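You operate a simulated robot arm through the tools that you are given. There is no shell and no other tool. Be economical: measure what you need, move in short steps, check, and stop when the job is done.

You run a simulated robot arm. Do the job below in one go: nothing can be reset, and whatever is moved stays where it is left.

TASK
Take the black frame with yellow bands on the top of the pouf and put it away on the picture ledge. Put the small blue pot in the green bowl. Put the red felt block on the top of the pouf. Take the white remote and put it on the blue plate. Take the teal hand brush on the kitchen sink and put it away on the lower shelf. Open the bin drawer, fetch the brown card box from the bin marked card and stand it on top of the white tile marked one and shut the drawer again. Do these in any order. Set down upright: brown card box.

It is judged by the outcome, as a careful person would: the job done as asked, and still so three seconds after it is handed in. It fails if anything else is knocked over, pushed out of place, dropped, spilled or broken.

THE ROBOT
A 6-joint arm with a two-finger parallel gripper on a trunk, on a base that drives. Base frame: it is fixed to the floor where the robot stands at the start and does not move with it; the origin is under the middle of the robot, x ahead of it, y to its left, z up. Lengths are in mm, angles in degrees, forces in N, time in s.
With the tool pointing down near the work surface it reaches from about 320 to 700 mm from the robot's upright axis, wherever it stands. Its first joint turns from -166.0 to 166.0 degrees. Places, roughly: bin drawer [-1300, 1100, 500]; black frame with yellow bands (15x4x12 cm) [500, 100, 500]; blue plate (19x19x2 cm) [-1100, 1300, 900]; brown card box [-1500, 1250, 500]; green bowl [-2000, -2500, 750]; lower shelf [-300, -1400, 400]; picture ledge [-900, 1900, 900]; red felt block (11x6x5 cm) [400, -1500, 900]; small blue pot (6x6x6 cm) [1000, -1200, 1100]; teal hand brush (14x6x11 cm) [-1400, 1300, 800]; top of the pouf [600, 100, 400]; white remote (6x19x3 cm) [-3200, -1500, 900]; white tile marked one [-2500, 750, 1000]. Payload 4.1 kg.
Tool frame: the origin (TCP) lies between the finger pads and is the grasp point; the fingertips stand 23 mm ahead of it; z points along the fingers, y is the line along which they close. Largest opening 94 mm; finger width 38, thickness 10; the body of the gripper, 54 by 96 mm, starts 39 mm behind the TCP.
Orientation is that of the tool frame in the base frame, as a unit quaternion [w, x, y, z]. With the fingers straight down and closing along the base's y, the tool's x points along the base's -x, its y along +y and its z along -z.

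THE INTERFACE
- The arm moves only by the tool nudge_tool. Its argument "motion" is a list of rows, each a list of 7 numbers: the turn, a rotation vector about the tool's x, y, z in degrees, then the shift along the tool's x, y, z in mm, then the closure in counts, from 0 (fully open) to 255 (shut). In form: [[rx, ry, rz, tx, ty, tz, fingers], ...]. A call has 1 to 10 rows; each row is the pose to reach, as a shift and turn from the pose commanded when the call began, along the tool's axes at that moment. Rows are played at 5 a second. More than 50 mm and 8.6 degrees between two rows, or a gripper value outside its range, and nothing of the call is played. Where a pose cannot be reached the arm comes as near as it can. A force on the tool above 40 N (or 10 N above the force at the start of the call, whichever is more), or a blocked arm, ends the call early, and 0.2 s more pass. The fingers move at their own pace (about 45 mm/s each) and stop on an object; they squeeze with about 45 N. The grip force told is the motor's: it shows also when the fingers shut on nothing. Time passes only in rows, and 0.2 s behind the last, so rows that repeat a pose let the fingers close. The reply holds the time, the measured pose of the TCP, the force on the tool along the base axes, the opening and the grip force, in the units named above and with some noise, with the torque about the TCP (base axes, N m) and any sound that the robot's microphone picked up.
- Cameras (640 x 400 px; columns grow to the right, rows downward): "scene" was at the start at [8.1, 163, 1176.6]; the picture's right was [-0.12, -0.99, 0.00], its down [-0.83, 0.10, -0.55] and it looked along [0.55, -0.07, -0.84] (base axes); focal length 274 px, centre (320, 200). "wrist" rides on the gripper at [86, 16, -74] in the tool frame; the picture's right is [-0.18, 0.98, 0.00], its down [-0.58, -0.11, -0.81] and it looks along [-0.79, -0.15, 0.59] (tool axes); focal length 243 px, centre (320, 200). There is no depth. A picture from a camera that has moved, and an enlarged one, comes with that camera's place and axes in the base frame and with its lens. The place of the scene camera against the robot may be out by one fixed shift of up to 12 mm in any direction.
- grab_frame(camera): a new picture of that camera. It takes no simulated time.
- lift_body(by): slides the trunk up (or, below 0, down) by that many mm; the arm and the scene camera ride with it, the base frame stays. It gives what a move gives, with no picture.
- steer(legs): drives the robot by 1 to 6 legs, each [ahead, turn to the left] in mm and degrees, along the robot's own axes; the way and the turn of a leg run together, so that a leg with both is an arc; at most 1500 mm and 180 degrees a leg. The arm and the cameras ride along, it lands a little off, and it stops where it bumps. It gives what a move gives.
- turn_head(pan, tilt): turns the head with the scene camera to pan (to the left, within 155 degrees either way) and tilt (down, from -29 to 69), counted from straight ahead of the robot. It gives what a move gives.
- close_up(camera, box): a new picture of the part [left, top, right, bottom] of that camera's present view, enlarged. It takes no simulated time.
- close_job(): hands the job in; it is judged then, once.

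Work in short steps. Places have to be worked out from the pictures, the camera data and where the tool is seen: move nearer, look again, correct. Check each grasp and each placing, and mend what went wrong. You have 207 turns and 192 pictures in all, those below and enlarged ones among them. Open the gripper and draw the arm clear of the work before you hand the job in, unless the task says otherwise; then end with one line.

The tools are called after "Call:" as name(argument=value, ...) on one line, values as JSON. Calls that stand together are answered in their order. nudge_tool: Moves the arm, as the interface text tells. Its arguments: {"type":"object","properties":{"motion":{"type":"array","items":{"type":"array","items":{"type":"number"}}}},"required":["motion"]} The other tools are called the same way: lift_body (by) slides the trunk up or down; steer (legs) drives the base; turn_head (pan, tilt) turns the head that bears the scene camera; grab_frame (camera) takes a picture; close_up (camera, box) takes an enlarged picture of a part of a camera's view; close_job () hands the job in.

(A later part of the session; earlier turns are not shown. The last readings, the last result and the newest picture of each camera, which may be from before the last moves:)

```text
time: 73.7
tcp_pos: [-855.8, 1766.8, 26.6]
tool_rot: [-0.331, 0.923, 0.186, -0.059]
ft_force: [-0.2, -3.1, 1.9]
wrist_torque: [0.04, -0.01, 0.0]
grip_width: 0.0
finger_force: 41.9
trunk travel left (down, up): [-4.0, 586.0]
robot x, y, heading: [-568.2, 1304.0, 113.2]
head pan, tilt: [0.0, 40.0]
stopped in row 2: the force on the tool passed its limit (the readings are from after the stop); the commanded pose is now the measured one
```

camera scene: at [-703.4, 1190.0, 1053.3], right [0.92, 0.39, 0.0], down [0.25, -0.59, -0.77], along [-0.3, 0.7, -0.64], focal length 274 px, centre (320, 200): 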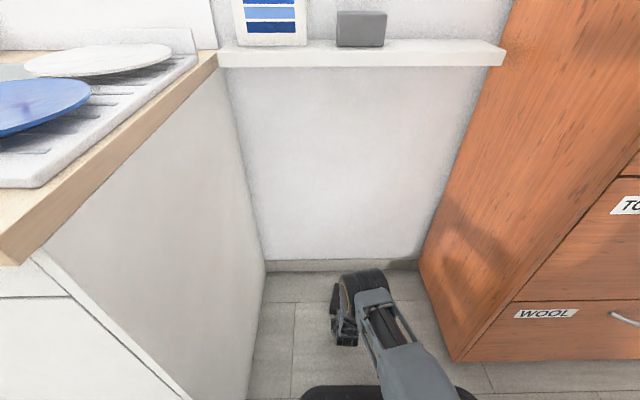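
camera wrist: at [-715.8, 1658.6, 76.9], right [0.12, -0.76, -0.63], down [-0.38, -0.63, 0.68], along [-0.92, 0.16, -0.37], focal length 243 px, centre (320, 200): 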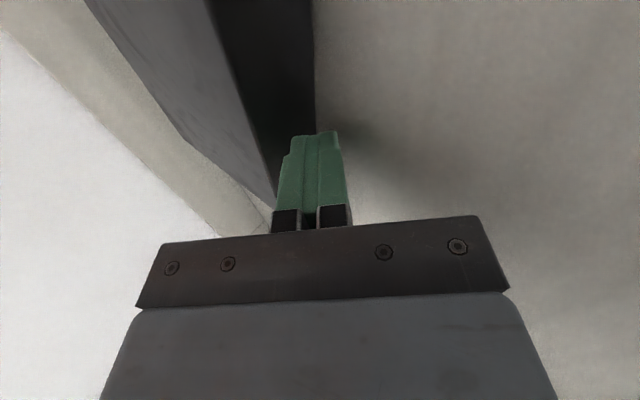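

Frame is against the baseboard. Now I tip it up along an arc about its far lower edge, first 30°.

Call:
nudge_tool(motion=[[0, 0, 0, 0, -2, 2, 255], [0, 0, 0, 0, -10, -4, 255], [0, 0, 0, 0, -18.7, -11.4, 255], [0, 0, 0, 0, -28, -16.5, 255], [0, 0, 0, 0, -36.9, -21.7, 255], [0, 0, 0, 0, -47, -25, 255], [0, 0, 0, 0, -56.8, -28.6, 255]])

Call:
grab_frame(camera="wrist")

```text
time: 74.6
tcp_pos: [-853.8, 1767.4, 45.2]
tool_rot: [-0.322, 0.927, 0.184, -0.055]
ft_force: [0.1, 0.2, -0.3]
wrist_torque: [0.03, -0.03, -0.01]
grip_width: 0.0
finger_force: 41.9
trunk travel left (down, up): [-4.0, 586.0]
robot x, y, heading: [-570.4, 1304.0, 113.3]
head pan, tilt: [0.0, 40.0]
stopped in row 4: the force on the tool passed its limit (the readings are from after the stop); the commanded pose is now the measured one
```

```text
154 pictures are left
camera wrist: at [-751.9, 1744.2, 93.7], right [0.13, -0.78, -0.61], down [-0.39, -0.61, 0.69], along [-0.91, 0.15, -0.39], focal length 243 px, centre (320, 200)
```

wrist: 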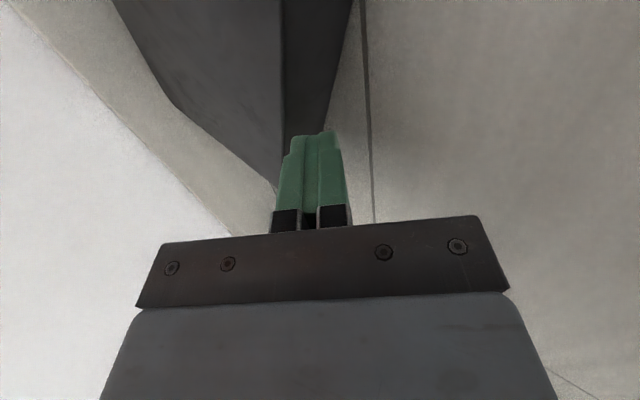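

The far top edge leans into the wall, so the near edge must first move slightly back. I go back down to the start height and repeat with a corrected arc.

Call:
nudge_tool(motion=[[0, 0, 0, 0, 6, 6.4, 255], [0, 0, 0, 0, 12, 12.8, 255], [0, 0, 0, 0, 14, 11, 255]])

```text
time: 75.4
tcp_pos: [-854.2, 1762.6, 26.9]
tool_rot: [-0.322, 0.927, 0.184, -0.055]
ft_force: [-0.4, -0.5, -0.2]
wrist_torque: [0.03, 0.0, 0.01]
grip_width: 0.2
finger_force: 42.4
trunk travel left (down, up): [-4.0, 586.0]
robot x, y, heading: [-570.7, 1304.9, 113.3]
head pan, tilt: [0.0, 40.0]
```

Call:
nudge_tool(motion=[[0, 0, 0, 0, -1.7, 1.4, 255], [0, 0, 0, 0, -6.6, -8.1, 255], [0, 0, 0, 0, -12.2, -16.8, 255], [0, 0, 0, 0, -18.2, -24.7, 255], [0, 0, 0, 0, -24.7, -31.8, 255], [0, 0, 0, 0, -31.9, -38, 255], [0, 0, 0, 0, -39.5, -43.2, 255]])

Call:
grab_frame(camera="wrist")

```text
time: 77.0
tcp_pos: [-854.0, 1765.8, 86.0]
tool_rot: [-0.322, 0.927, 0.184, -0.056]
ft_force: [0.5, -0.3, 0.3]
wrist_torque: [-0.01, -0.02, -0.03]
grip_width: 0.0
finger_force: 42.6
trunk travel left (down, up): [-4.0, 586.0]
robot x, y, heading: [-572.1, 1306.3, 113.2]
head pan, tilt: [0.0, 40.0]
```

```text
153 pictures are left
camera wrist: at [-752.2, 1743.5, 135.0], right [0.13, -0.78, -0.61], down [-0.39, -0.61, 0.69], along [-0.91, 0.15, -0.39], focal length 243 px, centre (320, 200)
```

wrist: 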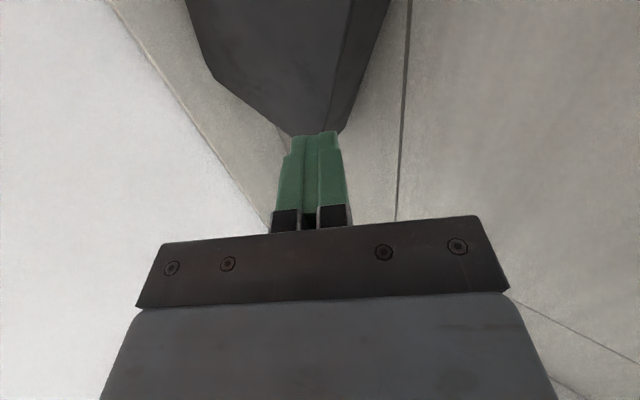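

It slipped (contact too light). I return down and press forward in fine steps to find the contact force.

Call:
nudge_tool(motion=[[0, 0, 0, 0, 20, 10, 255], [0, 0, 0, 0, 46, 30, 255], [0, 0, 0, 0, 43.5, 41.8, 255], [0, 0, 0, 0, 40, 43.5, 255]])

Call:
nudge_tool(motion=[[0, 0, 0, 0, -0.8, 0.6, 255], [0, 0, 0, 0, -1.6, 1.2, 255], [0, 0, 0, 0, -2.4, 1.8, 255], [0, 0, 0, 0, -2.4, 1.8, 255]])

```text
time: 78.0
tcp_pos: [-851.7, 1761.6, 27.7]
tool_rot: [-0.323, 0.927, 0.184, -0.056]
ft_force: [-0.4, -0.7, 0.5]
wrist_torque: [0.0, 0.01, 0.02]
grip_width: 0.0
finger_force: 42.7
trunk travel left (down, up): [-4.0, 586.0]
robot x, y, heading: [-570.3, 1305.8, 113.2]
head pan, tilt: [0.0, 40.0]
```

```text
time: 79.0
tcp_pos: [-855.4, 1765.3, 26.4]
tool_rot: [-0.323, 0.927, 0.185, -0.056]
ft_force: [0.1, -0.6, 0.3]
wrist_torque: [-0.01, -0.03, 0.03]
grip_width: 0.0
finger_force: 42.7
trunk travel left (down, up): [-4.0, 586.0]
robot x, y, heading: [-570.2, 1304.9, 113.4]
head pan, tilt: [0.0, 40.0]
```

Call:
nudge_tool(motion=[[0, 0, 0, 0, -0.8, 0.6, 255], [0, 0, 0, 0, -1.6, 1.2, 255], [0, 0, 0, 0, -2.0, 1.5, 255], [0, 0, 0, 0, -2.4, 1.8, 255]])

Call:
nudge_tool(motion=[[0, 0, 0, 0, -0.8, 0.6, 255], [0, 0, 0, 0, -1.6, 1.2, 255], [0, 0, 0, 0, -2.0, 1.5, 255], [0, 0, 0, 0, -2.4, 1.8, 255]])

```text
time: 80.0
tcp_pos: [-853.8, 1767.5, 26.2]
tool_rot: [-0.322, 0.927, 0.185, -0.055]
ft_force: [0.6, -1.1, 0.0]
wrist_torque: [-0.03, 0.02, -0.01]
grip_width: 0.1
finger_force: 42.7
trunk travel left (down, up): [-4.0, 586.0]
robot x, y, heading: [-573.1, 1304.2, 113.3]
head pan, tilt: [0.0, 40.0]
```

```text
time: 81.0
tcp_pos: [-855.0, 1770.5, 25.2]
tool_rot: [-0.32, 0.928, 0.184, -0.055]
ft_force: [5.8, -14.7, 3.1]
wrist_torque: [-0.13, -0.08, -0.27]
grip_width: 0.1
finger_force: 42.5
trunk travel left (down, up): [-4.0, 586.0]
robot x, y, heading: [-574.7, 1303.4, 112.9]
head pan, tilt: [0.0, 40.0]
```

Solid contact (~16 N). Now tip to 20° along the corrected arc.

Call:
nudge_tool(motion=[[0, 0, 0, 0, -2.3, -4.8, 255], [0, 0, 0, 0, -4.9, -9.4, 255], [0, 0, 0, 0, -7.6, -13.8, 255], [0, 0, 0, 0, -10.4, -18.1, 255], [0, 0, 0, 0, -13.4, -22.2, 255], [0, 0, 0, 0, -16.5, -26.1, 255], [0, 0, 0, 0, -19.7, -29.8, 255], [0, 0, 0, 0, -23, -33.2, 255]])

Call:
grab_frame(camera="wrist")

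```text
time: 82.8
tcp_pos: [-856.7, 1768.5, 66.1]
tool_rot: [-0.322, 0.927, 0.184, -0.056]
ft_force: [7.0, -14.8, 0.5]
wrist_torque: [-0.19, -0.13, -0.34]
grip_width: 0.0
finger_force: 41.9
trunk travel left (down, up): [-4.0, 586.0]
robot x, y, heading: [-571.5, 1306.6, 113.0]
head pan, tilt: [0.0, 40.0]
```

```text
152 pictures are left
camera wrist: at [-753.0, 1745.7, 116.0], right [0.13, -0.78, -0.61], down [-0.39, -0.61, 0.69], along [-0.91, 0.15, -0.39], focal length 243 px, centre (320, 200)
```

wrist: 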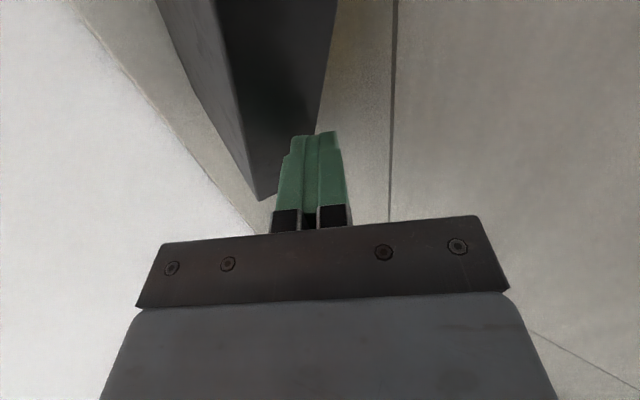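

Working: the frame tilts with steady force. Continue to 50°.

Call:
nudge_tool(motion=[[0, 0, 0, 0, -3.5, -3.1, 255], [0, 0, 0, 0, -7.2, -6.2, 255], [0, 0, 0, 0, -10.9, -8.9, 255], [0, 0, 0, 0, -14.7, -11.5, 255], [0, 0, 0, 0, -18.6, -13.8, 255], [0, 0, 0, 0, -22.6, -15.8, 255], [0, 0, 0, 0, -30.8, -19, 255]])

```text
time: 84.4
tcp_pos: [-862.2, 1780.6, 102.9]
tool_rot: [-0.324, 0.926, 0.184, -0.056]
ft_force: [0.0, -2.1, -0.2]
wrist_torque: [-0.05, -0.01, -0.04]
grip_width: 0.0
finger_force: 41.7
trunk travel left (down, up): [-4.0, 586.0]
robot x, y, heading: [-571.8, 1308.8, 113.4]
head pan, tilt: [0.0, 40.0]
```

Call:
nudge_tool(motion=[[0, 0, 0, 0, -1.0, 1.0, 255], [0, 0, 0, 0, -1.6, 1.6, 255]])

Call:
grab_frame(camera="wrist")

```text
time: 85.0
tcp_pos: [-861.5, 1782.2, 101.3]
tool_rot: [-0.322, 0.927, 0.185, -0.055]
ft_force: [-0.9, 0.0, -0.3]
wrist_torque: [-0.01, 0.0, 0.0]
grip_width: 0.2
finger_force: 42.9
trunk travel left (down, up): [-4.0, 586.0]
robot x, y, heading: [-567.7, 1304.8, 113.2]
head pan, tilt: [0.0, 40.0]
```

```text
151 pictures are left
camera wrist: at [-759.0, 1759.8, 150.4], right [0.13, -0.78, -0.61], down [-0.39, -0.61, 0.69], along [-0.91, 0.15, -0.39], focal length 243 px, centre (320, 200)
```

wrist: 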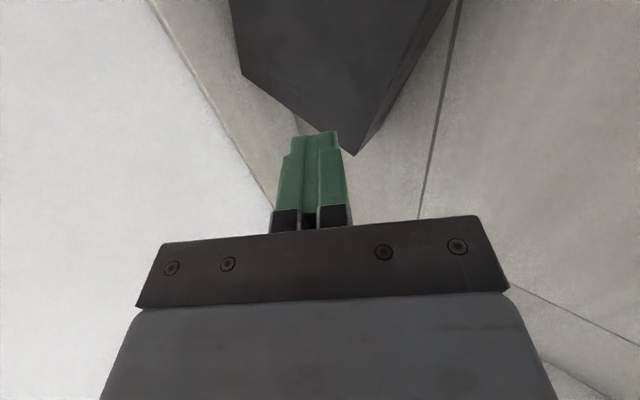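

It fell flat again past 20°. I retreat, go down behind it and repeat with force checks at smaller intervals.

Call:
nudge_tool(motion=[[0, 0, 0, 0, 24, -18, 255], [0, 0, 0, 0, 47, -37, 255], [0, 0, 0, 0, 70, -7, 255], [0, 0, 0, 0, 94, 21.7, 255], [0, 0, 0, 0, 94, 21.7, 255]])

Call:
grab_frame(camera="wrist")

```text
time: 86.2
tcp_pos: [-835.5, 1725.6, 25.1]
tool_rot: [-0.323, 0.927, 0.183, -0.054]
ft_force: [0.5, -0.8, 0.6]
wrist_torque: [-0.02, 0.01, 0.0]
grip_width: 0.0
finger_force: 42.5
trunk travel left (down, up): [-4.0, 586.0]
robot x, y, heading: [-575.9, 1305.9, 113.1]
head pan, tilt: [0.0, 40.0]
```

```text
150 pictures are left
camera wrist: at [-733.8, 1702.8, 74.7], right [0.13, -0.78, -0.61], down [-0.4, -0.61, 0.69], along [-0.91, 0.15, -0.39], focal length 243 px, centre (320, 200)
```

wrist: 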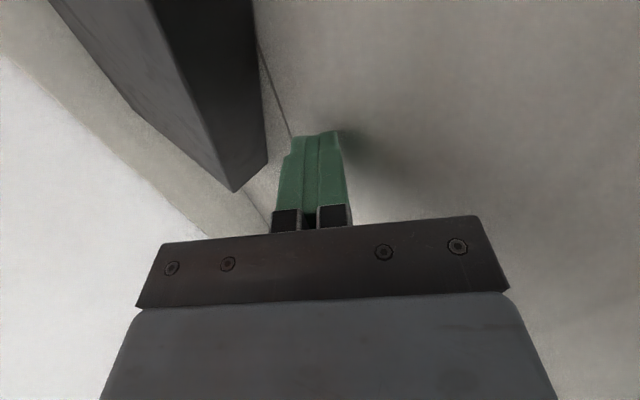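

The fingers push about 20 mm left of the frame's middle; I shift right, then press forward in small steps.

Call:
nudge_tool(motion=[[0, 0, 0, 22, 0, 0, 255], [0, 0, 0, 22, -12, 9, 255], [0, 0, 0, 22, -22, 17, 255], [0, 0, 0, 22, -24, 18.5, 255]])

Call:
nudge_tool(motion=[[0, 0, 0, 0, -1.6, 1.2, 255], [0, 0, 0, 0, -3.2, 2.4, 255], [0, 0, 0, 0, -4.0, 3.0, 255], [0, 0, 0, 0, -4.8, 3.6, 255]])

```text
time: 86.7
tcp_pos: [-833.2, 1734.1, 23.7]
tool_rot: [-0.319, 0.928, 0.185, -0.048]
ft_force: [7.3, -9.0, 24.6]
wrist_torque: [-0.22, 0.24, 0.2]
grip_width: 0.0
finger_force: 42.6
out of reach, approached as far as the arm can: row 1, 2
trunk travel left (down, up): [-4.0, 586.0]
robot x, y, heading: [-572.3, 1303.7, 113.2]
head pan, tilt: [0.0, 40.0]
stopped in row 2: the force on the tool passed its limit (the readings are from after the stop); the commanded pose is now the measured one
```

```text
time: 87.1
tcp_pos: [-831.8, 1733.2, 24.0]
tool_rot: [-0.319, 0.928, 0.186, -0.049]
ft_force: [8.2, -11.5, 28.7]
wrist_torque: [-0.29, 0.38, 0.19]
grip_width: 0.1
finger_force: 42.3
trunk travel left (down, up): [-4.0, 586.0]
robot x, y, heading: [-570.6, 1304.6, 113.6]
head pan, tilt: [0.0, 40.0]
stopped in row 1: the force on the tool passed its limit (the readings are from after the stop); the commanded pose is now the measured one
```

The tip pressed on the floor; I raise it slightly and instead turn the base a little right to centre.

Call:
nudge_tool(motion=[[0, 0, 0, 0, 8, -10, 255], [0, 0, 0, 0, 8, -10, 255]])

Call:
steer(legs=[[0, -2.3]])

Call:
grab_frame(camera="wrist")

```text
time: 87.7
tcp_pos: [-827.4, 1720.4, 24.5]
tool_rot: [-0.318, 0.929, 0.186, -0.047]
ft_force: [-0.7, 1.0, 1.8]
wrist_torque: [0.08, 0.04, -0.06]
grip_width: 0.1
finger_force: 42.5
trunk travel left (down, up): [-4.0, 586.0]
robot x, y, heading: [-568.9, 1307.0, 113.3]
head pan, tilt: [0.0, 40.0]
```

```text
time: 88.5
tcp_pos: [-809.6, 1730.2, 25.0]
tool_rot: [-0.318, 0.932, 0.167, -0.041]
ft_force: [0.4, 0.1, 0.0]
wrist_torque: [-0.01, 0.0, 0.01]
grip_width: 0.1
finger_force: 42.7
trunk travel left (down, up): [-4.0, 586.0]
robot x, y, heading: [-572.4, 1304.3, 110.7]
head pan, tilt: [0.0, 40.0]
```

```text
149 pictures are left
camera wrist: at [-710.2, 1703.8, 75.9], right [0.11, -0.79, -0.6], down [-0.43, -0.58, 0.69], along [-0.9, 0.19, -0.4], focal length 243 px, centre (320, 200)
```

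wrist: 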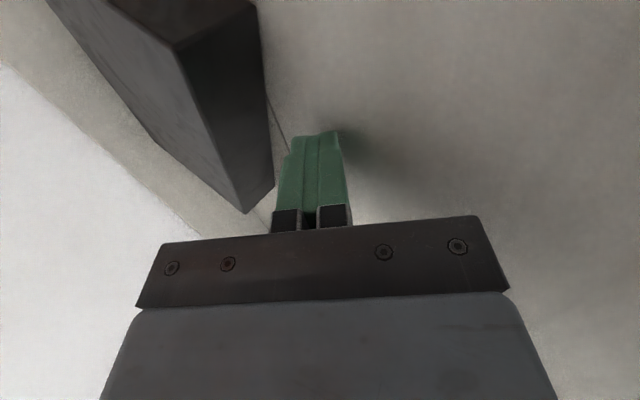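

The frame has turned about 25°. Pushing at its centre should square it against the baseboard; I push forward.

Call:
nudge_tool(motion=[[0, 0, 0, 0, -12, 7, 255], [0, 0, 0, 0, -20, 13, 255], [0, 0, 0, 0, -27, 19, 255], [0, 0, 0, 0, -33, 23, 255], [0, 0, 0, 0, -37, 26.5, 255], [0, 0, 0, 0, -40, 29, 255]])

Call:
grab_frame(camera="wrist")

```text
time: 89.7
tcp_pos: [-824.5, 1767.6, 24.8]
tool_rot: [-0.313, 0.934, 0.168, -0.04]
ft_force: [2.3, -8.4, 10.7]
wrist_torque: [-0.16, 0.13, 0.08]
grip_width: 0.0
finger_force: 42.9
trunk travel left (down, up): [-4.0, 586.0]
robot x, y, heading: [-570.2, 1302.4, 111.3]
head pan, tilt: [0.0, 40.0]
stopped in row 6: the force on the tool passed its limit (the readings are from after the stop); the commanded pose is now the measured one
```

```text
148 pictures are left
camera wrist: at [-723.6, 1741.2, 76.2], right [0.11, -0.8, -0.59], down [-0.43, -0.58, 0.69], along [-0.89, 0.18, -0.41], focal length 243 px, centre (320, 200)
```

wrist: 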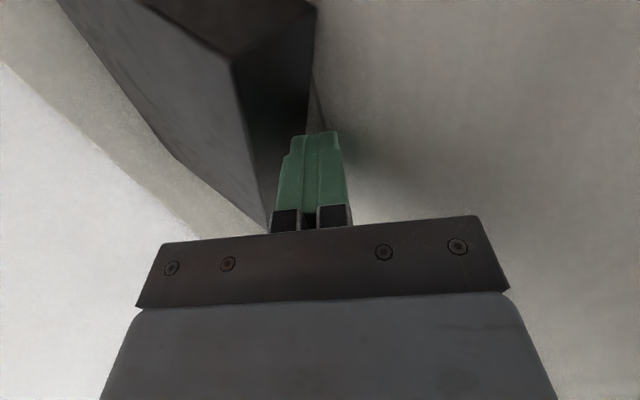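

The frame's left corner is on the baseboard but still askew; I back off a little, turn the base right and push on the right part.

Call:
nudge_tool(motion=[[0, 0, 0, 0, 16, -16, 255], [0, 0, 0, 0, 16, -16, 255]])

Call:
steer(legs=[[0, -4.5]])

Call:
nudge_tool(motion=[[0, 0, 0, 0, -8, 6, 255], [0, 0, 0, 0, -16, 12, 255], [0, 0, 0, 0, -22, 17, 255], [0, 0, 0, 0, -28, 21.5, 255], [0, 0, 0, 0, -34, 26, 255]])

Call:
grab_frame(camera="wrist")

```text
time: 90.3
tcp_pos: [-816.5, 1747.6, 28.2]
tool_rot: [-0.314, 0.934, 0.167, -0.04]
ft_force: [0.4, 0.5, -0.4]
wrist_torque: [-0.01, 0.02, -0.01]
grip_width: 0.1
finger_force: 42.4
trunk travel left (down, up): [-4.0, 586.0]
robot x, y, heading: [-573.7, 1304.7, 111.1]
head pan, tilt: [0.0, 40.0]
```

```text
time: 91.2
tcp_pos: [-782.4, 1764.0, 27.7]
tool_rot: [-0.315, 0.94, 0.131, -0.027]
ft_force: [0.7, 0.2, 0.3]
wrist_torque: [0.01, 0.01, 0.0]
grip_width: 0.0
finger_force: 41.9
trunk travel left (down, up): [-4.0, 586.0]
robot x, y, heading: [-568.3, 1304.5, 106.1]
head pan, tilt: [0.0, 40.0]
```

```text
time: 92.4
tcp_pos: [-792.9, 1804.8, 27.5]
tool_rot: [-0.315, 0.94, 0.131, -0.028]
ft_force: [1.1, -1.3, 0.6]
wrist_torque: [-0.01, 0.04, 0.03]
grip_width: 0.0
finger_force: 42.7
trunk travel left (down, up): [-4.0, 586.0]
robot x, y, heading: [-570.9, 1306.2, 106.3]
head pan, tilt: [0.0, 40.0]
```

```text
147 pictures are left
camera wrist: at [-695.2, 1771.7, 79.2], right [0.05, -0.8, -0.59], down [-0.48, -0.54, 0.69], along [-0.88, 0.25, -0.41], focal length 243 px, centre (320, 200)
```

wrist: 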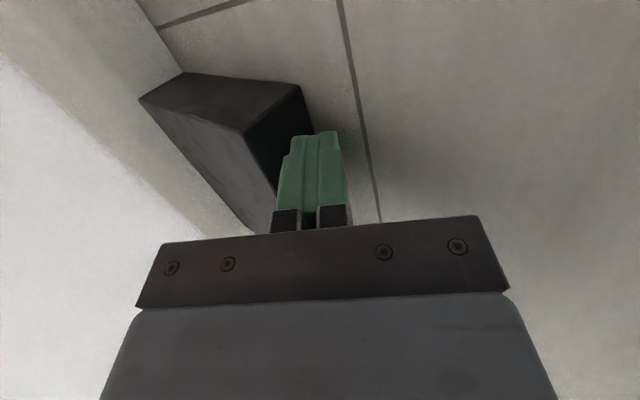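

Nearly squared. I back off, turn the base back so the fingers sit at the frame's centre, and press.

Call:
nudge_tool(motion=[[0, 0, 0, 0, 14, -10, 255], [0, 0, 0, 0, 14, -10, 255]])

Call:
steer(legs=[[0, 5.3]])

Call:
nudge_tool(motion=[[0, 0, 0, 0, -4, 2, 255], [0, 0, 0, 0, -7, 4, 255], [0, 0, 0, 0, -9, 6, 255], [0, 0, 0, 0, -10.5, 7, 255]])

Call:
grab_frame(camera="wrist")

```text
time: 93.0
tcp_pos: [-788.5, 1790.3, 27.1]
tool_rot: [-0.315, 0.939, 0.131, -0.028]
ft_force: [-1.4, 0.5, -0.4]
wrist_torque: [-0.03, 0.01, 0.02]
grip_width: 0.2
finger_force: 41.8
trunk travel left (down, up): [-4.0, 586.0]
robot x, y, heading: [-573.1, 1306.5, 106.6]
head pan, tilt: [0.0, 40.0]
```

```text
time: 93.9
tcp_pos: [-831.3, 1768.3, 27.6]
tool_rot: [-0.313, 0.933, 0.174, -0.042]
ft_force: [-0.3, -0.5, 0.2]
wrist_torque: [0.01, -0.02, 0.01]
grip_width: 0.0
finger_force: 42.0
trunk travel left (down, up): [-4.0, 586.0]
robot x, y, heading: [-570.8, 1307.1, 111.8]
head pan, tilt: [0.0, 40.0]
```

```text
time: 94.9
tcp_pos: [-836.0, 1779.8, 29.1]
tool_rot: [-0.313, 0.933, 0.174, -0.043]
ft_force: [0.5, 1.1, -0.3]
wrist_torque: [0.03, 0.0, 0.02]
grip_width: 0.0
finger_force: 43.1
trunk travel left (down, up): [-4.0, 586.0]
robot x, y, heading: [-572.7, 1305.5, 111.6]
head pan, tilt: [0.0, 40.0]
```

```text
146 pictures are left
camera wrist: at [-736.3, 1754.4, 80.0], right [0.12, -0.8, -0.59], down [-0.43, -0.58, 0.69], along [-0.9, 0.17, -0.41], focal length 243 px, centre (320, 200)
```

wrist: 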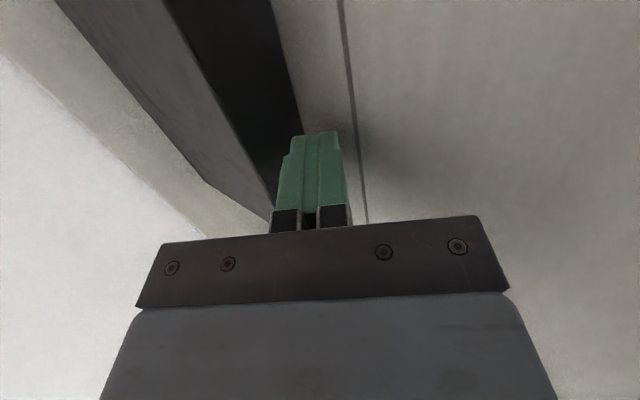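

Call:
nudge_tool(motion=[[0, 0, 0, 0, -1.6, 1.2, 255], [0, 0, 0, 0, -3.2, 2.4, 255], [0, 0, 0, 0, -4.0, 3.0, 255]])

Call:
nudge_tool(motion=[[0, 0, 0, 0, -0.8, 0.6, 255], [0, 0, 0, 0, -1.6, 1.2, 255]])

```text
time: 95.7
tcp_pos: [-837.4, 1784.3, 28.2]
tool_rot: [-0.313, 0.933, 0.174, -0.042]
ft_force: [-0.1, -0.3, 1.4]
wrist_torque: [0.01, 0.02, -0.04]
grip_width: 0.2
finger_force: 42.4
trunk travel left (down, up): [-4.0, 586.0]
robot x, y, heading: [-571.4, 1306.5, 111.9]
head pan, tilt: [0.0, 40.0]
```

```text
time: 96.3
tcp_pos: [-839.0, 1785.7, 27.9]
tool_rot: [-0.313, 0.933, 0.173, -0.042]
ft_force: [-0.1, 0.3, -0.6]
wrist_torque: [0.0, 0.04, 0.01]
grip_width: 0.0
finger_force: 42.5
trunk travel left (down, up): [-4.0, 586.0]
robot x, y, heading: [-570.3, 1304.8, 111.8]
head pan, tilt: [0.0, 40.0]
```

Call:
nudge_tool(motion=[[0, 0, 0, 0, -1.6, 1.2, 255], [0, 0, 0, 0, -3.2, 2.4, 255], [0, 0, 0, 0, -4.0, 3.0, 255]])

Call:
nudge_tool(motion=[[0, 0, 0, 0, -0.8, 0.6, 255], [0, 0, 0, 0, -1.6, 1.2, 255], [0, 0, 0, 0, -2.4, 1.8, 255]])

```text
time: 97.1
tcp_pos: [-840.1, 1790.2, 27.8]
tool_rot: [-0.312, 0.933, 0.174, -0.042]
ft_force: [4.2, -11.9, 9.9]
wrist_torque: [0.05, 0.01, -0.02]
grip_width: 0.1
finger_force: 41.8
trunk travel left (down, up): [-4.0, 586.0]
robot x, y, heading: [-570.1, 1305.6, 111.7]
head pan, tilt: [0.0, 40.0]
```

```text
time: 97.9
tcp_pos: [-839.8, 1789.0, 26.2]
tool_rot: [-0.311, 0.933, 0.174, -0.041]
ft_force: [16.6, -30.6, 17.6]
wrist_torque: [-0.09, 0.0, 0.21]
grip_width: 0.0
finger_force: 43.0
trunk travel left (down, up): [-4.0, 586.0]
robot x, y, heading: [-573.2, 1299.6, 111.8]
head pan, tilt: [0.0, 40.0]
```

Firm contact (35 N). Now tip to 20° again.

Call:
nudge_tool(motion=[[0, 0, 0, 0, -1.9, -5.1, 255], [0, 0, 0, 0, -4.3, -9.7, 255], [0, 0, 0, 0, -6.9, -14.3, 255], [0, 0, 0, 0, -9.6, -18.7, 255], [0, 0, 0, 0, -12.4, -22.8, 255], [0, 0, 0, 0, -15.4, -26.8, 255], [0, 0, 0, 0, -18.5, -30.5, 255], [0, 0, 0, 0, -21.7, -34.1, 255]])

```text
time: 99.7
tcp_pos: [-841.9, 1790.0, 68.3]
tool_rot: [-0.314, 0.933, 0.173, -0.042]
ft_force: [8.2, -8.7, 0.0]
wrist_torque: [-0.09, -0.1, 0.13]
grip_width: 0.0
finger_force: 42.5
trunk travel left (down, up): [-4.0, 586.0]
robot x, y, heading: [-569.3, 1304.1, 111.6]
head pan, tilt: [0.0, 40.0]
```

Call:
nudge_tool(motion=[[0, 0, 0, 0, -4.2, -2.8, 255], [0, 0, 0, 0, -7.9, -5.7, 255], [0, 0, 0, 0, -11.9, -8.4, 255], [0, 0, 0, 0, -15.8, -10.8, 255]])

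```text
time: 100.7
tcp_pos: [-843.8, 1794.2, 87.4]
tool_rot: [-0.311, 0.934, 0.173, -0.042]
ft_force: [14.2, -22.5, 6.1]
wrist_torque: [-0.21, -0.06, 0.32]
grip_width: 0.0
finger_force: 42.2
trunk travel left (down, up): [-4.0, 586.0]
robot x, y, heading: [-574.3, 1306.7, 111.8]
head pan, tilt: [0.0, 40.0]
```

Call:
nudge_tool(motion=[[0, 0, 0, 0, -3.9, -2.4, 255], [0, 0, 0, 0, -7.7, -4.6, 255], [0, 0, 0, 0, -11.8, -6.4, 255], [0, 0, 0, 0, -16.1, -7.9, 255]])

```text
time: 101.7
tcp_pos: [-849.5, 1803.9, 103.2]
tool_rot: [-0.315, 0.932, 0.174, -0.044]
ft_force: [6.7, -15.5, 9.8]
wrist_torque: [-0.11, 0.15, 0.24]
grip_width: 0.0
finger_force: 42.9
trunk travel left (down, up): [-4.0, 586.0]
robot x, y, heading: [-573.1, 1304.5, 111.9]
head pan, tilt: [0.0, 40.0]
```

Call:
nudge_tool(motion=[[0, 0, 0, 0, -4.6, -1.1, 255], [0, 0, 0, 0, -9.0, -2.1, 255], [0, 0, 0, 0, -13.4, -2.9, 255], [0, 0, 0, 0, -17.8, -3.5, 255]])

```text
time: 102.7
tcp_pos: [-853.5, 1815.5, 116.0]
tool_rot: [-0.314, 0.932, 0.174, -0.042]
ft_force: [-1.3, -1.7, 1.1]
wrist_torque: [0.03, 0.05, 0.03]
grip_width: 0.0
finger_force: 42.5
trunk travel left (down, up): [-4.0, 586.0]
robot x, y, heading: [-570.9, 1303.6, 111.7]
head pan, tilt: [0.0, 40.0]
```

Force fell; I look before going on.

Call:
grab_frame(camera="wrist")

```text
145 pictures are left
camera wrist: at [-752.1, 1790.8, 168.3], right [0.12, -0.79, -0.6], down [-0.43, -0.58, 0.69], along [-0.9, 0.17, -0.41], focal length 243 px, centre (320, 200)
```

wrist: 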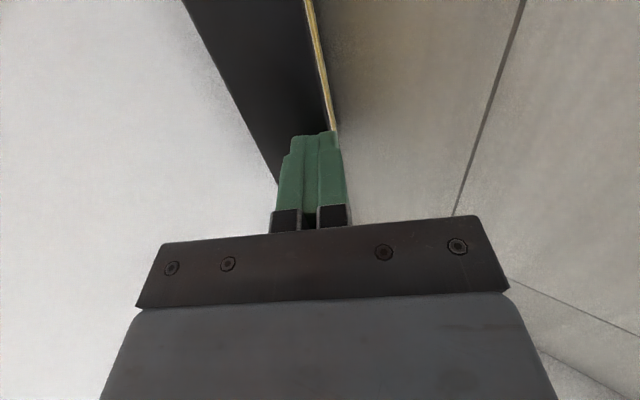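

Still up, and well supported. Continue to 60°.

Call:
nudge_tool(motion=[[0, 0, 0, 0, -5.1, 0.4, 255], [0, 0, 0, 0, -9.8, 0.7, 255], [0, 0, 0, 0, -14.5, 0.9, 255], [0, 0, 0, 0, -19.3, 1.6, 255]])

Call:
grab_frame(camera="wrist")

```text
time: 103.7
tcp_pos: [-858.7, 1830.5, 127.7]
tool_rot: [-0.314, 0.932, 0.174, -0.043]
ft_force: [7.7, -23.9, 26.6]
wrist_torque: [-0.56, 0.3, 0.46]
grip_width: 0.0
finger_force: 42.1
trunk travel left (down, up): [-4.0, 586.0]
robot x, y, heading: [-577.3, 1305.4, 112.1]
head pan, tilt: [0.0, 40.0]
```

```text
144 pictures are left
camera wrist: at [-758.0, 1804.9, 179.6], right [0.12, -0.79, -0.6], down [-0.42, -0.58, 0.69], along [-0.9, 0.17, -0.41], focal length 243 px, centre (320, 200)
```

wrist: 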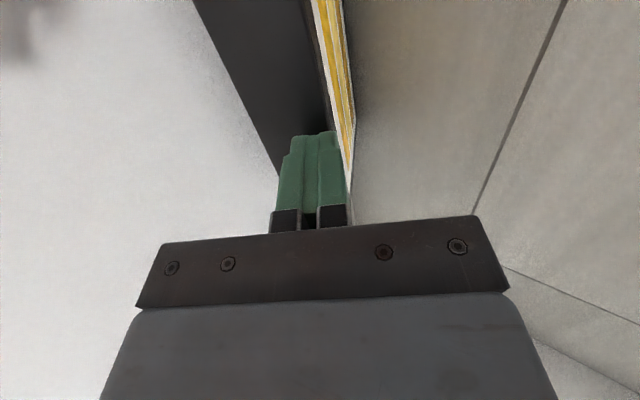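

Now mostly forward, with a little more up, toward 80°.

Call:
nudge_tool(motion=[[0, 0, 0, 0, -5, 0.2, 255], [0, 0, 0, 0, -9.4, 0.7, 255], [0, 0, 0, 0, -14, 1, 255], [0, 0, 0, 0, -18.8, 1.5, 255], [0, 0, 0, 0, -23.3, 2.9, 255], [0, 0, 0, 0, -27.8, 4.4, 255], [0, 0, 0, 0, -32.2, 6, 255]])

Call:
grab_frame(camera="wrist")

```text
time: 105.3
tcp_pos: [-868.7, 1857.5, 140.8]
tool_rot: [-0.313, 0.933, 0.173, -0.042]
ft_force: [-2.5, -3.7, 8.8]
wrist_torque: [-0.08, 0.21, 0.08]
grip_width: 0.0
finger_force: 42.4
trunk travel left (down, up): [-4.0, 586.0]
robot x, y, heading: [-569.8, 1302.6, 111.8]
head pan, tilt: [0.0, 40.0]
```

```text
143 pictures are left
camera wrist: at [-768.1, 1832.2, 192.6], right [0.12, -0.8, -0.59], down [-0.43, -0.58, 0.69], along [-0.9, 0.17, -0.41], focal length 243 px, centre (320, 200)
```

wrist: 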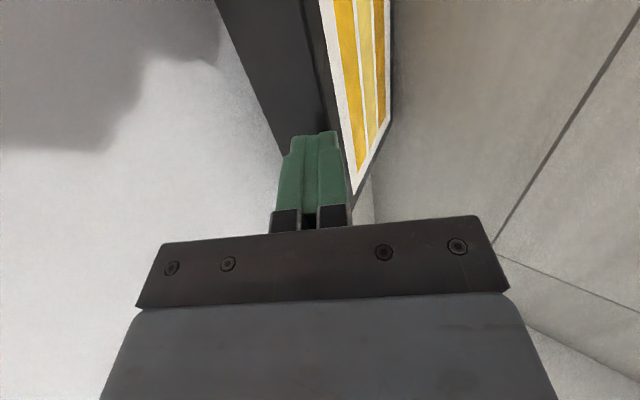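

Nearly upright. Push a little further.

Call:
nudge_tool(motion=[[0, 0, 0, 0, -5.4, 2.8, 255], [0, 0, 0, 0, -10.8, 5.5, 255], [0, 0, 0, 0, -15.7, 9.1, 255]])

Call:
grab_frame(camera="wrist")

```text
time: 106.1
tcp_pos: [-877.3, 1875.3, 143.4]
tool_rot: [-0.313, 0.933, 0.174, -0.042]
ft_force: [-0.1, -1.2, -0.3]
wrist_torque: [-0.01, 0.01, 0.0]
grip_width: 0.4
finger_force: 42.6
trunk travel left (down, up): [-4.0, 586.0]
robot x, y, heading: [-570.9, 1305.8, 111.9]
head pan, tilt: [0.0, 40.0]
```

```text
142 pictures are left
camera wrist: at [-775.2, 1849.3, 194.9], right [0.12, -0.8, -0.59], down [-0.43, -0.58, 0.69], along [-0.9, 0.17, -0.41], focal length 243 px, centre (320, 200)
```

wrist: 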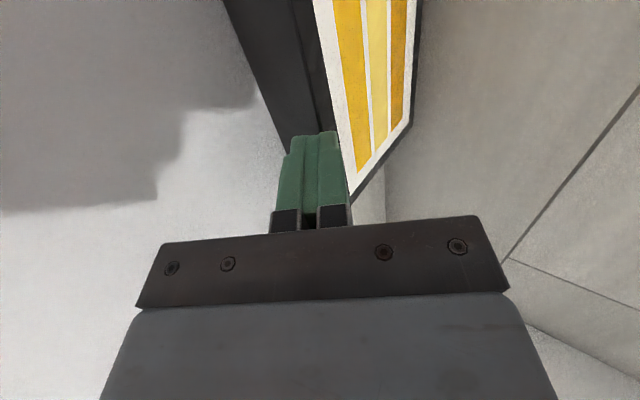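

The frame stands on its own (no force). I lift off, turn the tool vertical, open, and look from above.

Call:
nudge_tool(motion=[[0, 0, 0, 0, -18, -24, 255], [0, 0, 0, 0, -36, -48, 255], [-8, 0, 0, 0, -48, -64, 200], [-16, 0, 0, 0, -60, -80, 100], [-24, 0, 0, 0, -60, -80, 0], [-32, 0, 0, 0, -60, -80, 0], [-36.8, 0, 0, 0, -60, -80, 0]])

Call:
grab_frame(camera="wrist")

Call:
grab_frame(camera="scene")

```text
time: 107.7
tcp_pos: [-876.3, 1872.3, 243.6]
tool_rot: [0.0, 0.984, 0.177, 0.015]
ft_force: [28.4, -24.5, 12.8]
wrist_torque: [1.72, 1.9, -0.25]
grip_width: 80.0
finger_force: 0.1
out of reach, approached as far as the arm can: row 3, 4
trunk travel left (down, up): [-4.0, 586.0]
robot x, y, heading: [-569.9, 1306.6, 111.4]
head pan, tilt: [0.0, 40.0]
```

```text
141 pictures are left
camera wrist: at [-790.4, 1886.6, 320.2], right [0.17, -0.99, 0.0], down [-0.61, -0.1, 0.79], along [-0.78, -0.13, -0.62], focal length 243 px, centre (320, 200)
```

wrist: 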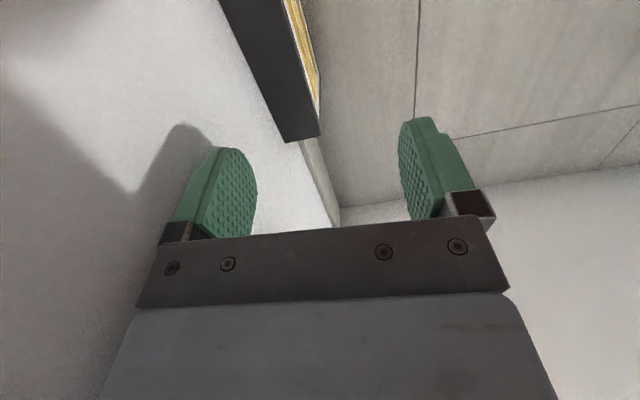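

```text
140 pictures are left
camera scene: at [-736.4, 1270.0, 1053.7], right [0.93, 0.37, 0.0], down [0.24, -0.6, -0.77], along [-0.28, 0.71, -0.64], focal length 274 px, centre (320, 200)
```

scene: 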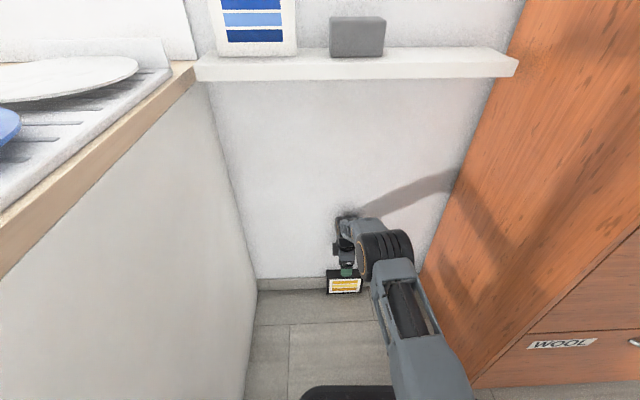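

The frame stands upright at the wall; the rear finger touches the wall, so I back off, narrow the opening and look at the gap behind the frame.

Call:
nudge_tool(motion=[[0, 0, 0, 0, 15, -5, 80], [0, 0, 0, 0, 25, -10, 80], [0, 0, 0, 0, 25, -10, 80]])

Call:
close_up(camera="wrist", box=[180, 20, 400, 158])

```text
time: 108.5
tcp_pos: [-870.7, 1850.0, 253.5]
tool_rot: [-0.003, 0.984, 0.178, 0.015]
ft_force: [-0.3, 0.5, 0.2]
wrist_torque: [-0.02, -0.01, -0.03]
grip_width: 64.7
finger_force: 0.1
trunk travel left (down, up): [-4.0, 586.0]
robot x, y, heading: [-570.8, 1302.2, 111.9]
head pan, tilt: [0.0, 40.0]
```

```text
2.90 times, centred on (290, 89) of wrist
camera zoom: at [-784.9, 1863.4, 329.8], right [0.17, -0.98, -0.01], down [-0.6, -0.11, 0.79], along [-0.78, -0.13, -0.61], focal length 703 px, centre (407, 522)
```

zoom: 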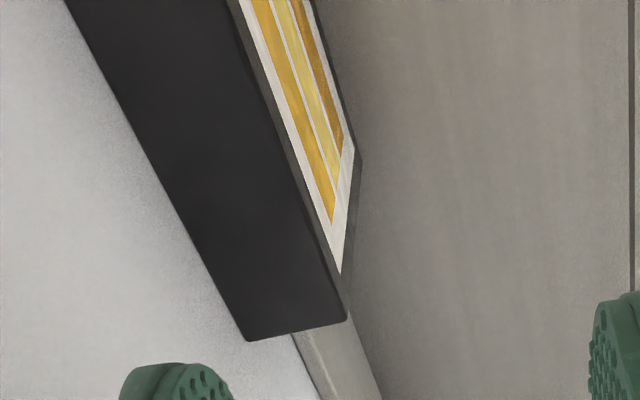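

The frame is flush with the baseboard, no finger gap. I will swing its left end away from the wall by pushing that end sideways near its front edge, with the tool pitched and fingers closed.

Call:
nudge_tool(motion=[[8.5, 0, 0, -31, 0, 0, 160], [17, 0, 0, -62, 0, 0, 255], [25.5, 0, 0, -93, 0, 0, 255], [34, 0, 0, -95, -10, 20, 255], [34, 0, 0, -95, -19, 60, 255], [34, 0, 0, -95, -19, 100, 255], [34, 0, 0, -95, -19, 140, 255], [34, 0, 0, -95, -19, 172, 255]])

Call:
grab_frame(camera="wrist")

```text
time: 110.3
tcp_pos: [-960.9, 1836.1, 78.3]
tool_rot: [-0.291, 0.94, 0.174, -0.038]
ft_force: [-1.0, 0.6, 0.1]
wrist_torque: [-0.01, -0.04, 0.02]
grip_width: 0.0
finger_force: 42.4
trunk travel left (down, up): [-4.0, 586.0]
robot x, y, heading: [-574.9, 1307.4, 111.7]
head pan, tilt: [0.0, 40.0]
```

```text
138 pictures are left
camera wrist: at [-861.7, 1813.4, 132.6], right [0.13, -0.82, -0.56], down [-0.44, -0.55, 0.71], along [-0.89, 0.15, -0.43], focal length 243 px, centre (320, 200)
```

wrist: 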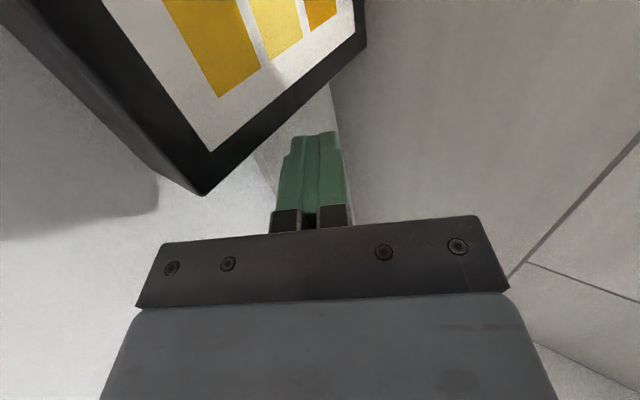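

Positioned left of the frame's end. Push right.

Call:
nudge_tool(motion=[[0, 0, 0, 10, 0, 0, 255], [0, 0, 0, 18, 0, 0, 255], [0, 0, 0, 26, -1, 0, 255], [0, 0, 0, 34, -1, 0, 255], [0, 0, 0, 42, -1, 0, 255], [0, 0, 0, 50, -1, 0, 255], [0, 0, 0, 58, -1, 0, 255], [0, 0, 0, 64, -1, 0, 255]])

Call:
grab_frame(camera="wrist")

```text
time: 112.1
tcp_pos: [-900.8, 1860.9, 81.6]
tool_rot: [-0.291, 0.94, 0.175, -0.038]
ft_force: [-0.7, -0.4, -0.5]
wrist_torque: [-0.04, -0.03, -0.02]
grip_width: 0.0
finger_force: 42.4
trunk travel left (down, up): [-4.0, 586.0]
robot x, y, heading: [-572.5, 1309.6, 111.8]
head pan, tilt: [0.0, 40.0]
```

```text
137 pictures are left
camera wrist: at [-800.9, 1838.1, 135.6], right [0.13, -0.82, -0.56], down [-0.44, -0.55, 0.71], along [-0.89, 0.15, -0.43], focal length 243 px, centre (320, 200)
```

wrist: 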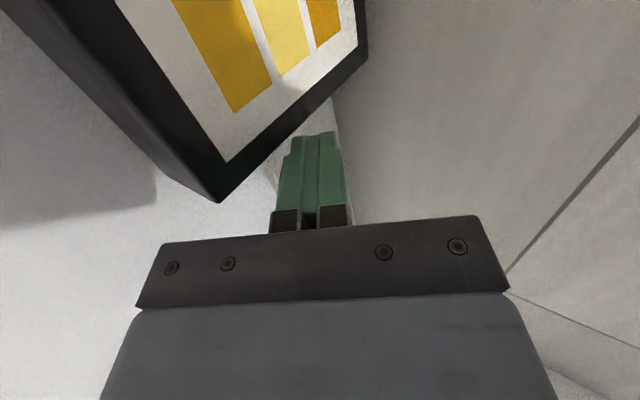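

It slid along the wall without turning. I will press the end face at mid thickness and drag diagonally (right and away from the wall), so friction swings the end out.

Call:
nudge_tool(motion=[[0, 0, 0, -8, 0, 0, 255], [0, 0, 0, -8, -14.9, 10.1, 255], [0, 0, 0, 1, -14.9, 10.1, 255], [0, 0, 0, 7, -9.9, 6.7, 255], [0, 0, 0, 13, -5, 3.4, 255], [0, 0, 0, 19, 0, 0, 255], [0, 0, 0, 25, 5, -3.4, 255], [0, 0, 0, 31, 9.9, -6.7, 255], [0, 0, 0, 37, 14.9, -10.1, 255]])

Call:
grab_frame(camera="wrist")

```text
time: 114.1
tcp_pos: [-860.0, 1854.2, 81.8]
tool_rot: [-0.29, 0.94, 0.175, -0.038]
ft_force: [-1.0, -0.4, -0.1]
wrist_torque: [0.0, -0.04, 0.0]
grip_width: 0.1
finger_force: 41.8
trunk travel left (down, up): [-4.0, 586.0]
robot x, y, heading: [-573.1, 1303.7, 111.6]
head pan, tilt: [0.0, 40.0]
```

```text
136 pictures are left
camera wrist: at [-760.9, 1832.5, 135.9], right [0.13, -0.82, -0.56], down [-0.44, -0.55, 0.71], along [-0.89, 0.15, -0.43], focal length 243 px, centre (320, 200)
```

wrist: 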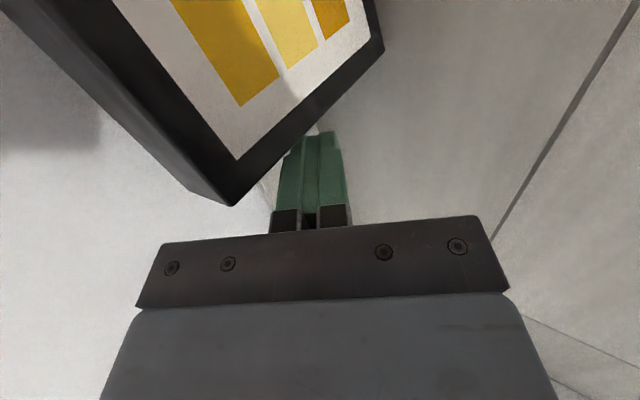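

The left end swung out ~30 mm. Continue the same drag for a bigger gap.

Call:
nudge_tool(motion=[[0, 0, 0, 6, 5, -3.4, 255], [0, 0, 0, 12, 10, -6.8, 255], [0, 0, 0, 18, 15, -10, 255], [0, 0, 0, 24, 20, -13.5, 255], [0, 0, 0, 30, 25, -17, 255], [0, 0, 0, 36, 30, -20.2, 255], [0, 0, 0, 42, 35, -23.6, 255]])

Call:
grab_frame(camera="wrist")

```text
time: 115.7
tcp_pos: [-815.3, 1831.4, 81.6]
tool_rot: [-0.29, 0.941, 0.172, -0.032]
ft_force: [-0.3, 0.2, 0.0]
wrist_torque: [0.01, 0.0, 0.02]
grip_width: 0.0
finger_force: 42.3
out of reach, approached as far as the arm can: row 7
trunk travel left (down, up): [-4.0, 586.0]
robot x, y, heading: [-573.8, 1303.7, 112.0]
head pan, tilt: [0.0, 40.0]
```

```text
135 pictures are left
camera wrist: at [-716.2, 1808.2, 138.0], right [0.13, -0.82, -0.56], down [-0.45, -0.55, 0.71], along [-0.88, 0.16, -0.44], focal length 243 px, centre (320, 200)
```

wrist: 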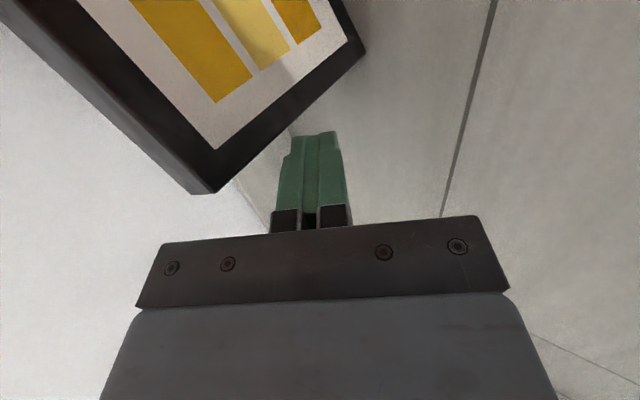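

The frame is now swung ~23° off the wall. I lift off and straighten the tool.

Call:
nudge_tool(motion=[[0, 0, 0, -8, -22, -33, 255], [0, 0, 0, -8, -45, -66, 255], [0, 0, 0, -8, -67, -99, 255], [-8.5, 0, 0, -8, -89, -133, 200], [-17, 0, 0, -8, -89, -133, 80], [-25.5, 0, 0, -8, -89, -133, 80], [-34, 0, 0, -8, -89, -133, 80]])

```text
time: 117.3
tcp_pos: [-817.6, 1833.1, 243.0]
tool_rot: [-0.013, 0.975, 0.219, 0.046]
ft_force: [-5.8, -4.9, -0.8]
wrist_torque: [0.27, -0.3, -0.14]
grip_width: 64.8
finger_force: 0.1
out of reach, approached as far as the arm can: row 5, 6
trunk travel left (down, up): [-4.0, 586.0]
robot x, y, heading: [-572.8, 1305.3, 111.8]
head pan, tilt: [0.0, 40.0]
```

Call:
nudge_tool(motion=[[0, 0, -8, 0, 30, 0, 80], [0, 0, -16, 0, 60, 0, 80], [0, 0, -23, 0, 80, 0, 80], [0, 0, -23, 0, 80, 0, 80]])

Call:
steer(legs=[[70, 0]])

Call:
grab_frame(camera="wrist")

```text
time: 118.3
tcp_pos: [-799.8, 1750.2, 242.6]
tool_rot: [0.0, 0.929, 0.371, 0.015]
ft_force: [-1.0, -0.1, 0.2]
wrist_torque: [-0.02, 0.02, -0.01]
grip_width: 64.4
finger_force: 0.0
trunk travel left (down, up): [-4.0, 586.0]
robot x, y, heading: [-571.3, 1304.6, 111.6]
head pan, tilt: [0.0, 40.0]
```

```text
time: 119.3
tcp_pos: [-826.2, 1814.7, 242.3]
tool_rot: [0.0, 0.928, 0.372, 0.016]
ft_force: [0.6, -0.1, -1.2]
wrist_torque: [0.0, -0.02, -0.02]
grip_width: 64.4
finger_force: 0.0
trunk travel left (down, up): [-4.0, 586.0]
robot x, y, heading: [-595.1, 1368.9, 111.7]
head pan, tilt: [0.0, 40.0]
```

```text
134 pictures are left
camera wrist: at [-754.5, 1861.8, 319.0], right [0.54, -0.84, 0.01], down [-0.52, -0.33, 0.79], along [-0.66, -0.43, -0.62], focal length 243 px, centre (320, 200)
```

wrist: 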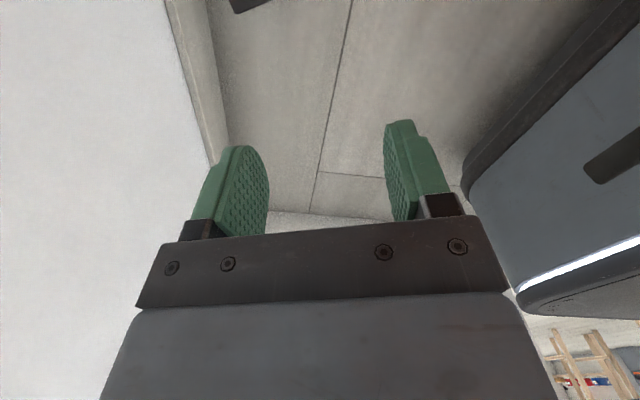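

Call:
nudge_tool(motion=[[0, 0, -2, 40, -19, 0, 80], [0, 0, -2, 83, -39, 0, 80], [0, 0, -2, 83, -39, 40, 80], [0, 0, -2, 83, -39, 40, 80]])

Call:
grab_frame(camera="wrist")

```text
time: 120.3
tcp_pos: [-791.8, 1902.0, 204.8]
tool_rot: [0.001, 0.921, 0.388, 0.015]
ft_force: [0.2, -0.2, 0.5]
wrist_torque: [0.01, -0.01, -0.02]
grip_width: 64.5
finger_force: 0.0
trunk travel left (down, up): [-4.0, 586.0]
robot x, y, heading: [-597.2, 1373.2, 111.7]
head pan, tilt: [0.0, 40.0]
```

```text
133 pictures are left
camera wrist: at [-721.4, 1951.0, 281.7], right [0.57, -0.82, 0.01], down [-0.51, -0.35, 0.79], along [-0.64, -0.46, -0.62], focal length 243 px, centre (320, 200)
```

wrist: 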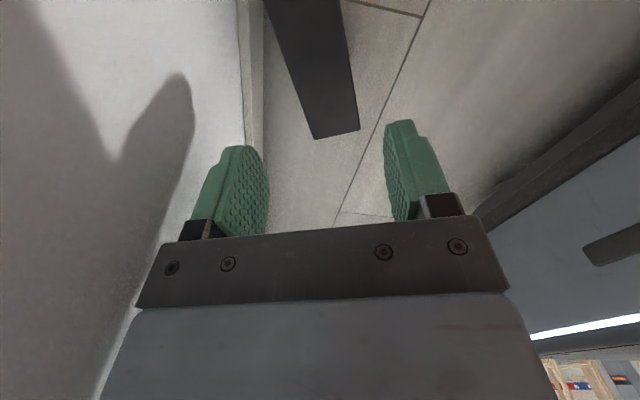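

Align yaw 4° more, shift 6 mm, descend and grip the end.

Call:
nudge_tool(motion=[[0, 0, -4, 0, 6, 30, 80], [0, 0, -4, 0, 6, 65, 80], [0, 0, -4, 0, 6, 107, 80], [0, 0, -4, 0, 6, 107, 255], [0, 0, -4, 0, 6, 107, 255], [0, 0, -4, 0, 6, 107, 255], [0, 0, -4, 0, 6, 107, 255]])

Call:
grab_frame(camera="wrist")

```text
time: 121.9
tcp_pos: [-786.1, 1897.9, 96.2]
tool_rot: [0.001, 0.908, 0.419, 0.015]
ft_force: [-0.3, 1.3, -0.4]
wrist_torque: [0.29, 0.01, 0.08]
grip_width: 39.9
finger_force: 45.3
trunk travel left (down, up): [-4.0, 586.0]
robot x, y, heading: [-602.9, 1368.8, 111.9]
head pan, tilt: [0.0, 40.0]
```

```text
132 pictures are left
camera wrist: at [-719.1, 1952.3, 173.2], right [0.63, -0.78, 0.01], down [-0.48, -0.38, 0.79], along [-0.61, -0.5, -0.61], focal length 243 px, centre (320, 200)
```

wrist: 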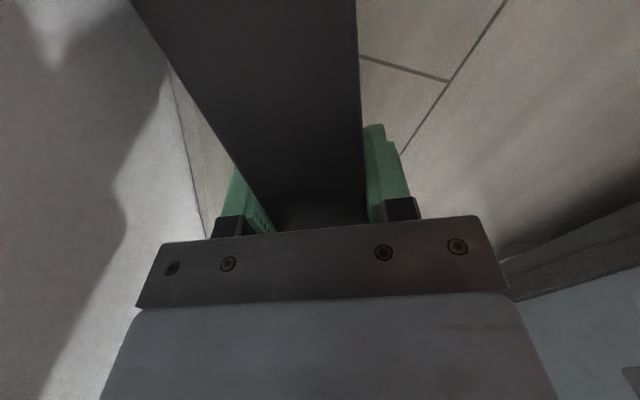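

Gripped again (39.9 mm). I lift it and bring it away from the wall.

Call:
nudge_tool(motion=[[0, 0, 0, 0, 0, -25, 255], [0, 0, 0, 0, 0, -50, 255], [0, 0, 0, -18, 36, -60, 255], [0, 0, 8, -36, 72, -60, 255], [0, 0, 16, -53, 107, -60, 255], [0, 0, 24, -53, 107, -60, 255], [0, 0, 27, -53, 107, -60, 255]])

Call:
grab_frame(camera="wrist")

```text
time: 123.5
tcp_pos: [-740.4, 1788.7, 158.7]
tool_rot: [-0.003, 0.981, 0.195, 0.014]
ft_force: [-0.4, -1.0, -3.0]
wrist_torque: [-0.05, 0.06, 0.0]
grip_width: 39.7
finger_force: 44.5
trunk travel left (down, up): [-4.0, 586.0]
robot x, y, heading: [-594.1, 1368.9, 111.6]
head pan, tilt: [0.0, 40.0]
```

```text
131 pictures are left
camera wrist: at [-654.7, 1804.6, 234.9], right [0.21, -0.98, -0.01], down [-0.6, -0.13, 0.79], along [-0.77, -0.16, -0.62], focal length 243 px, centre (320, 200)
```

wrist: 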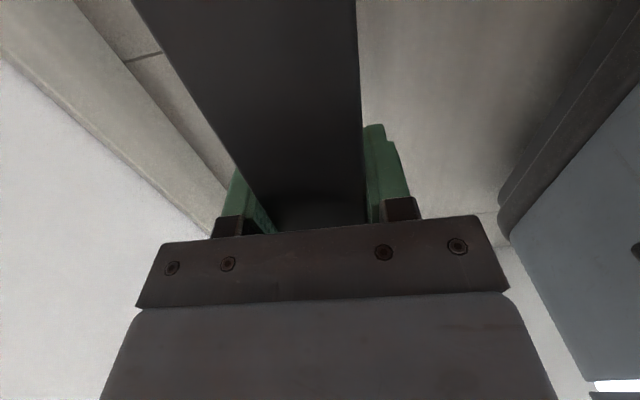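

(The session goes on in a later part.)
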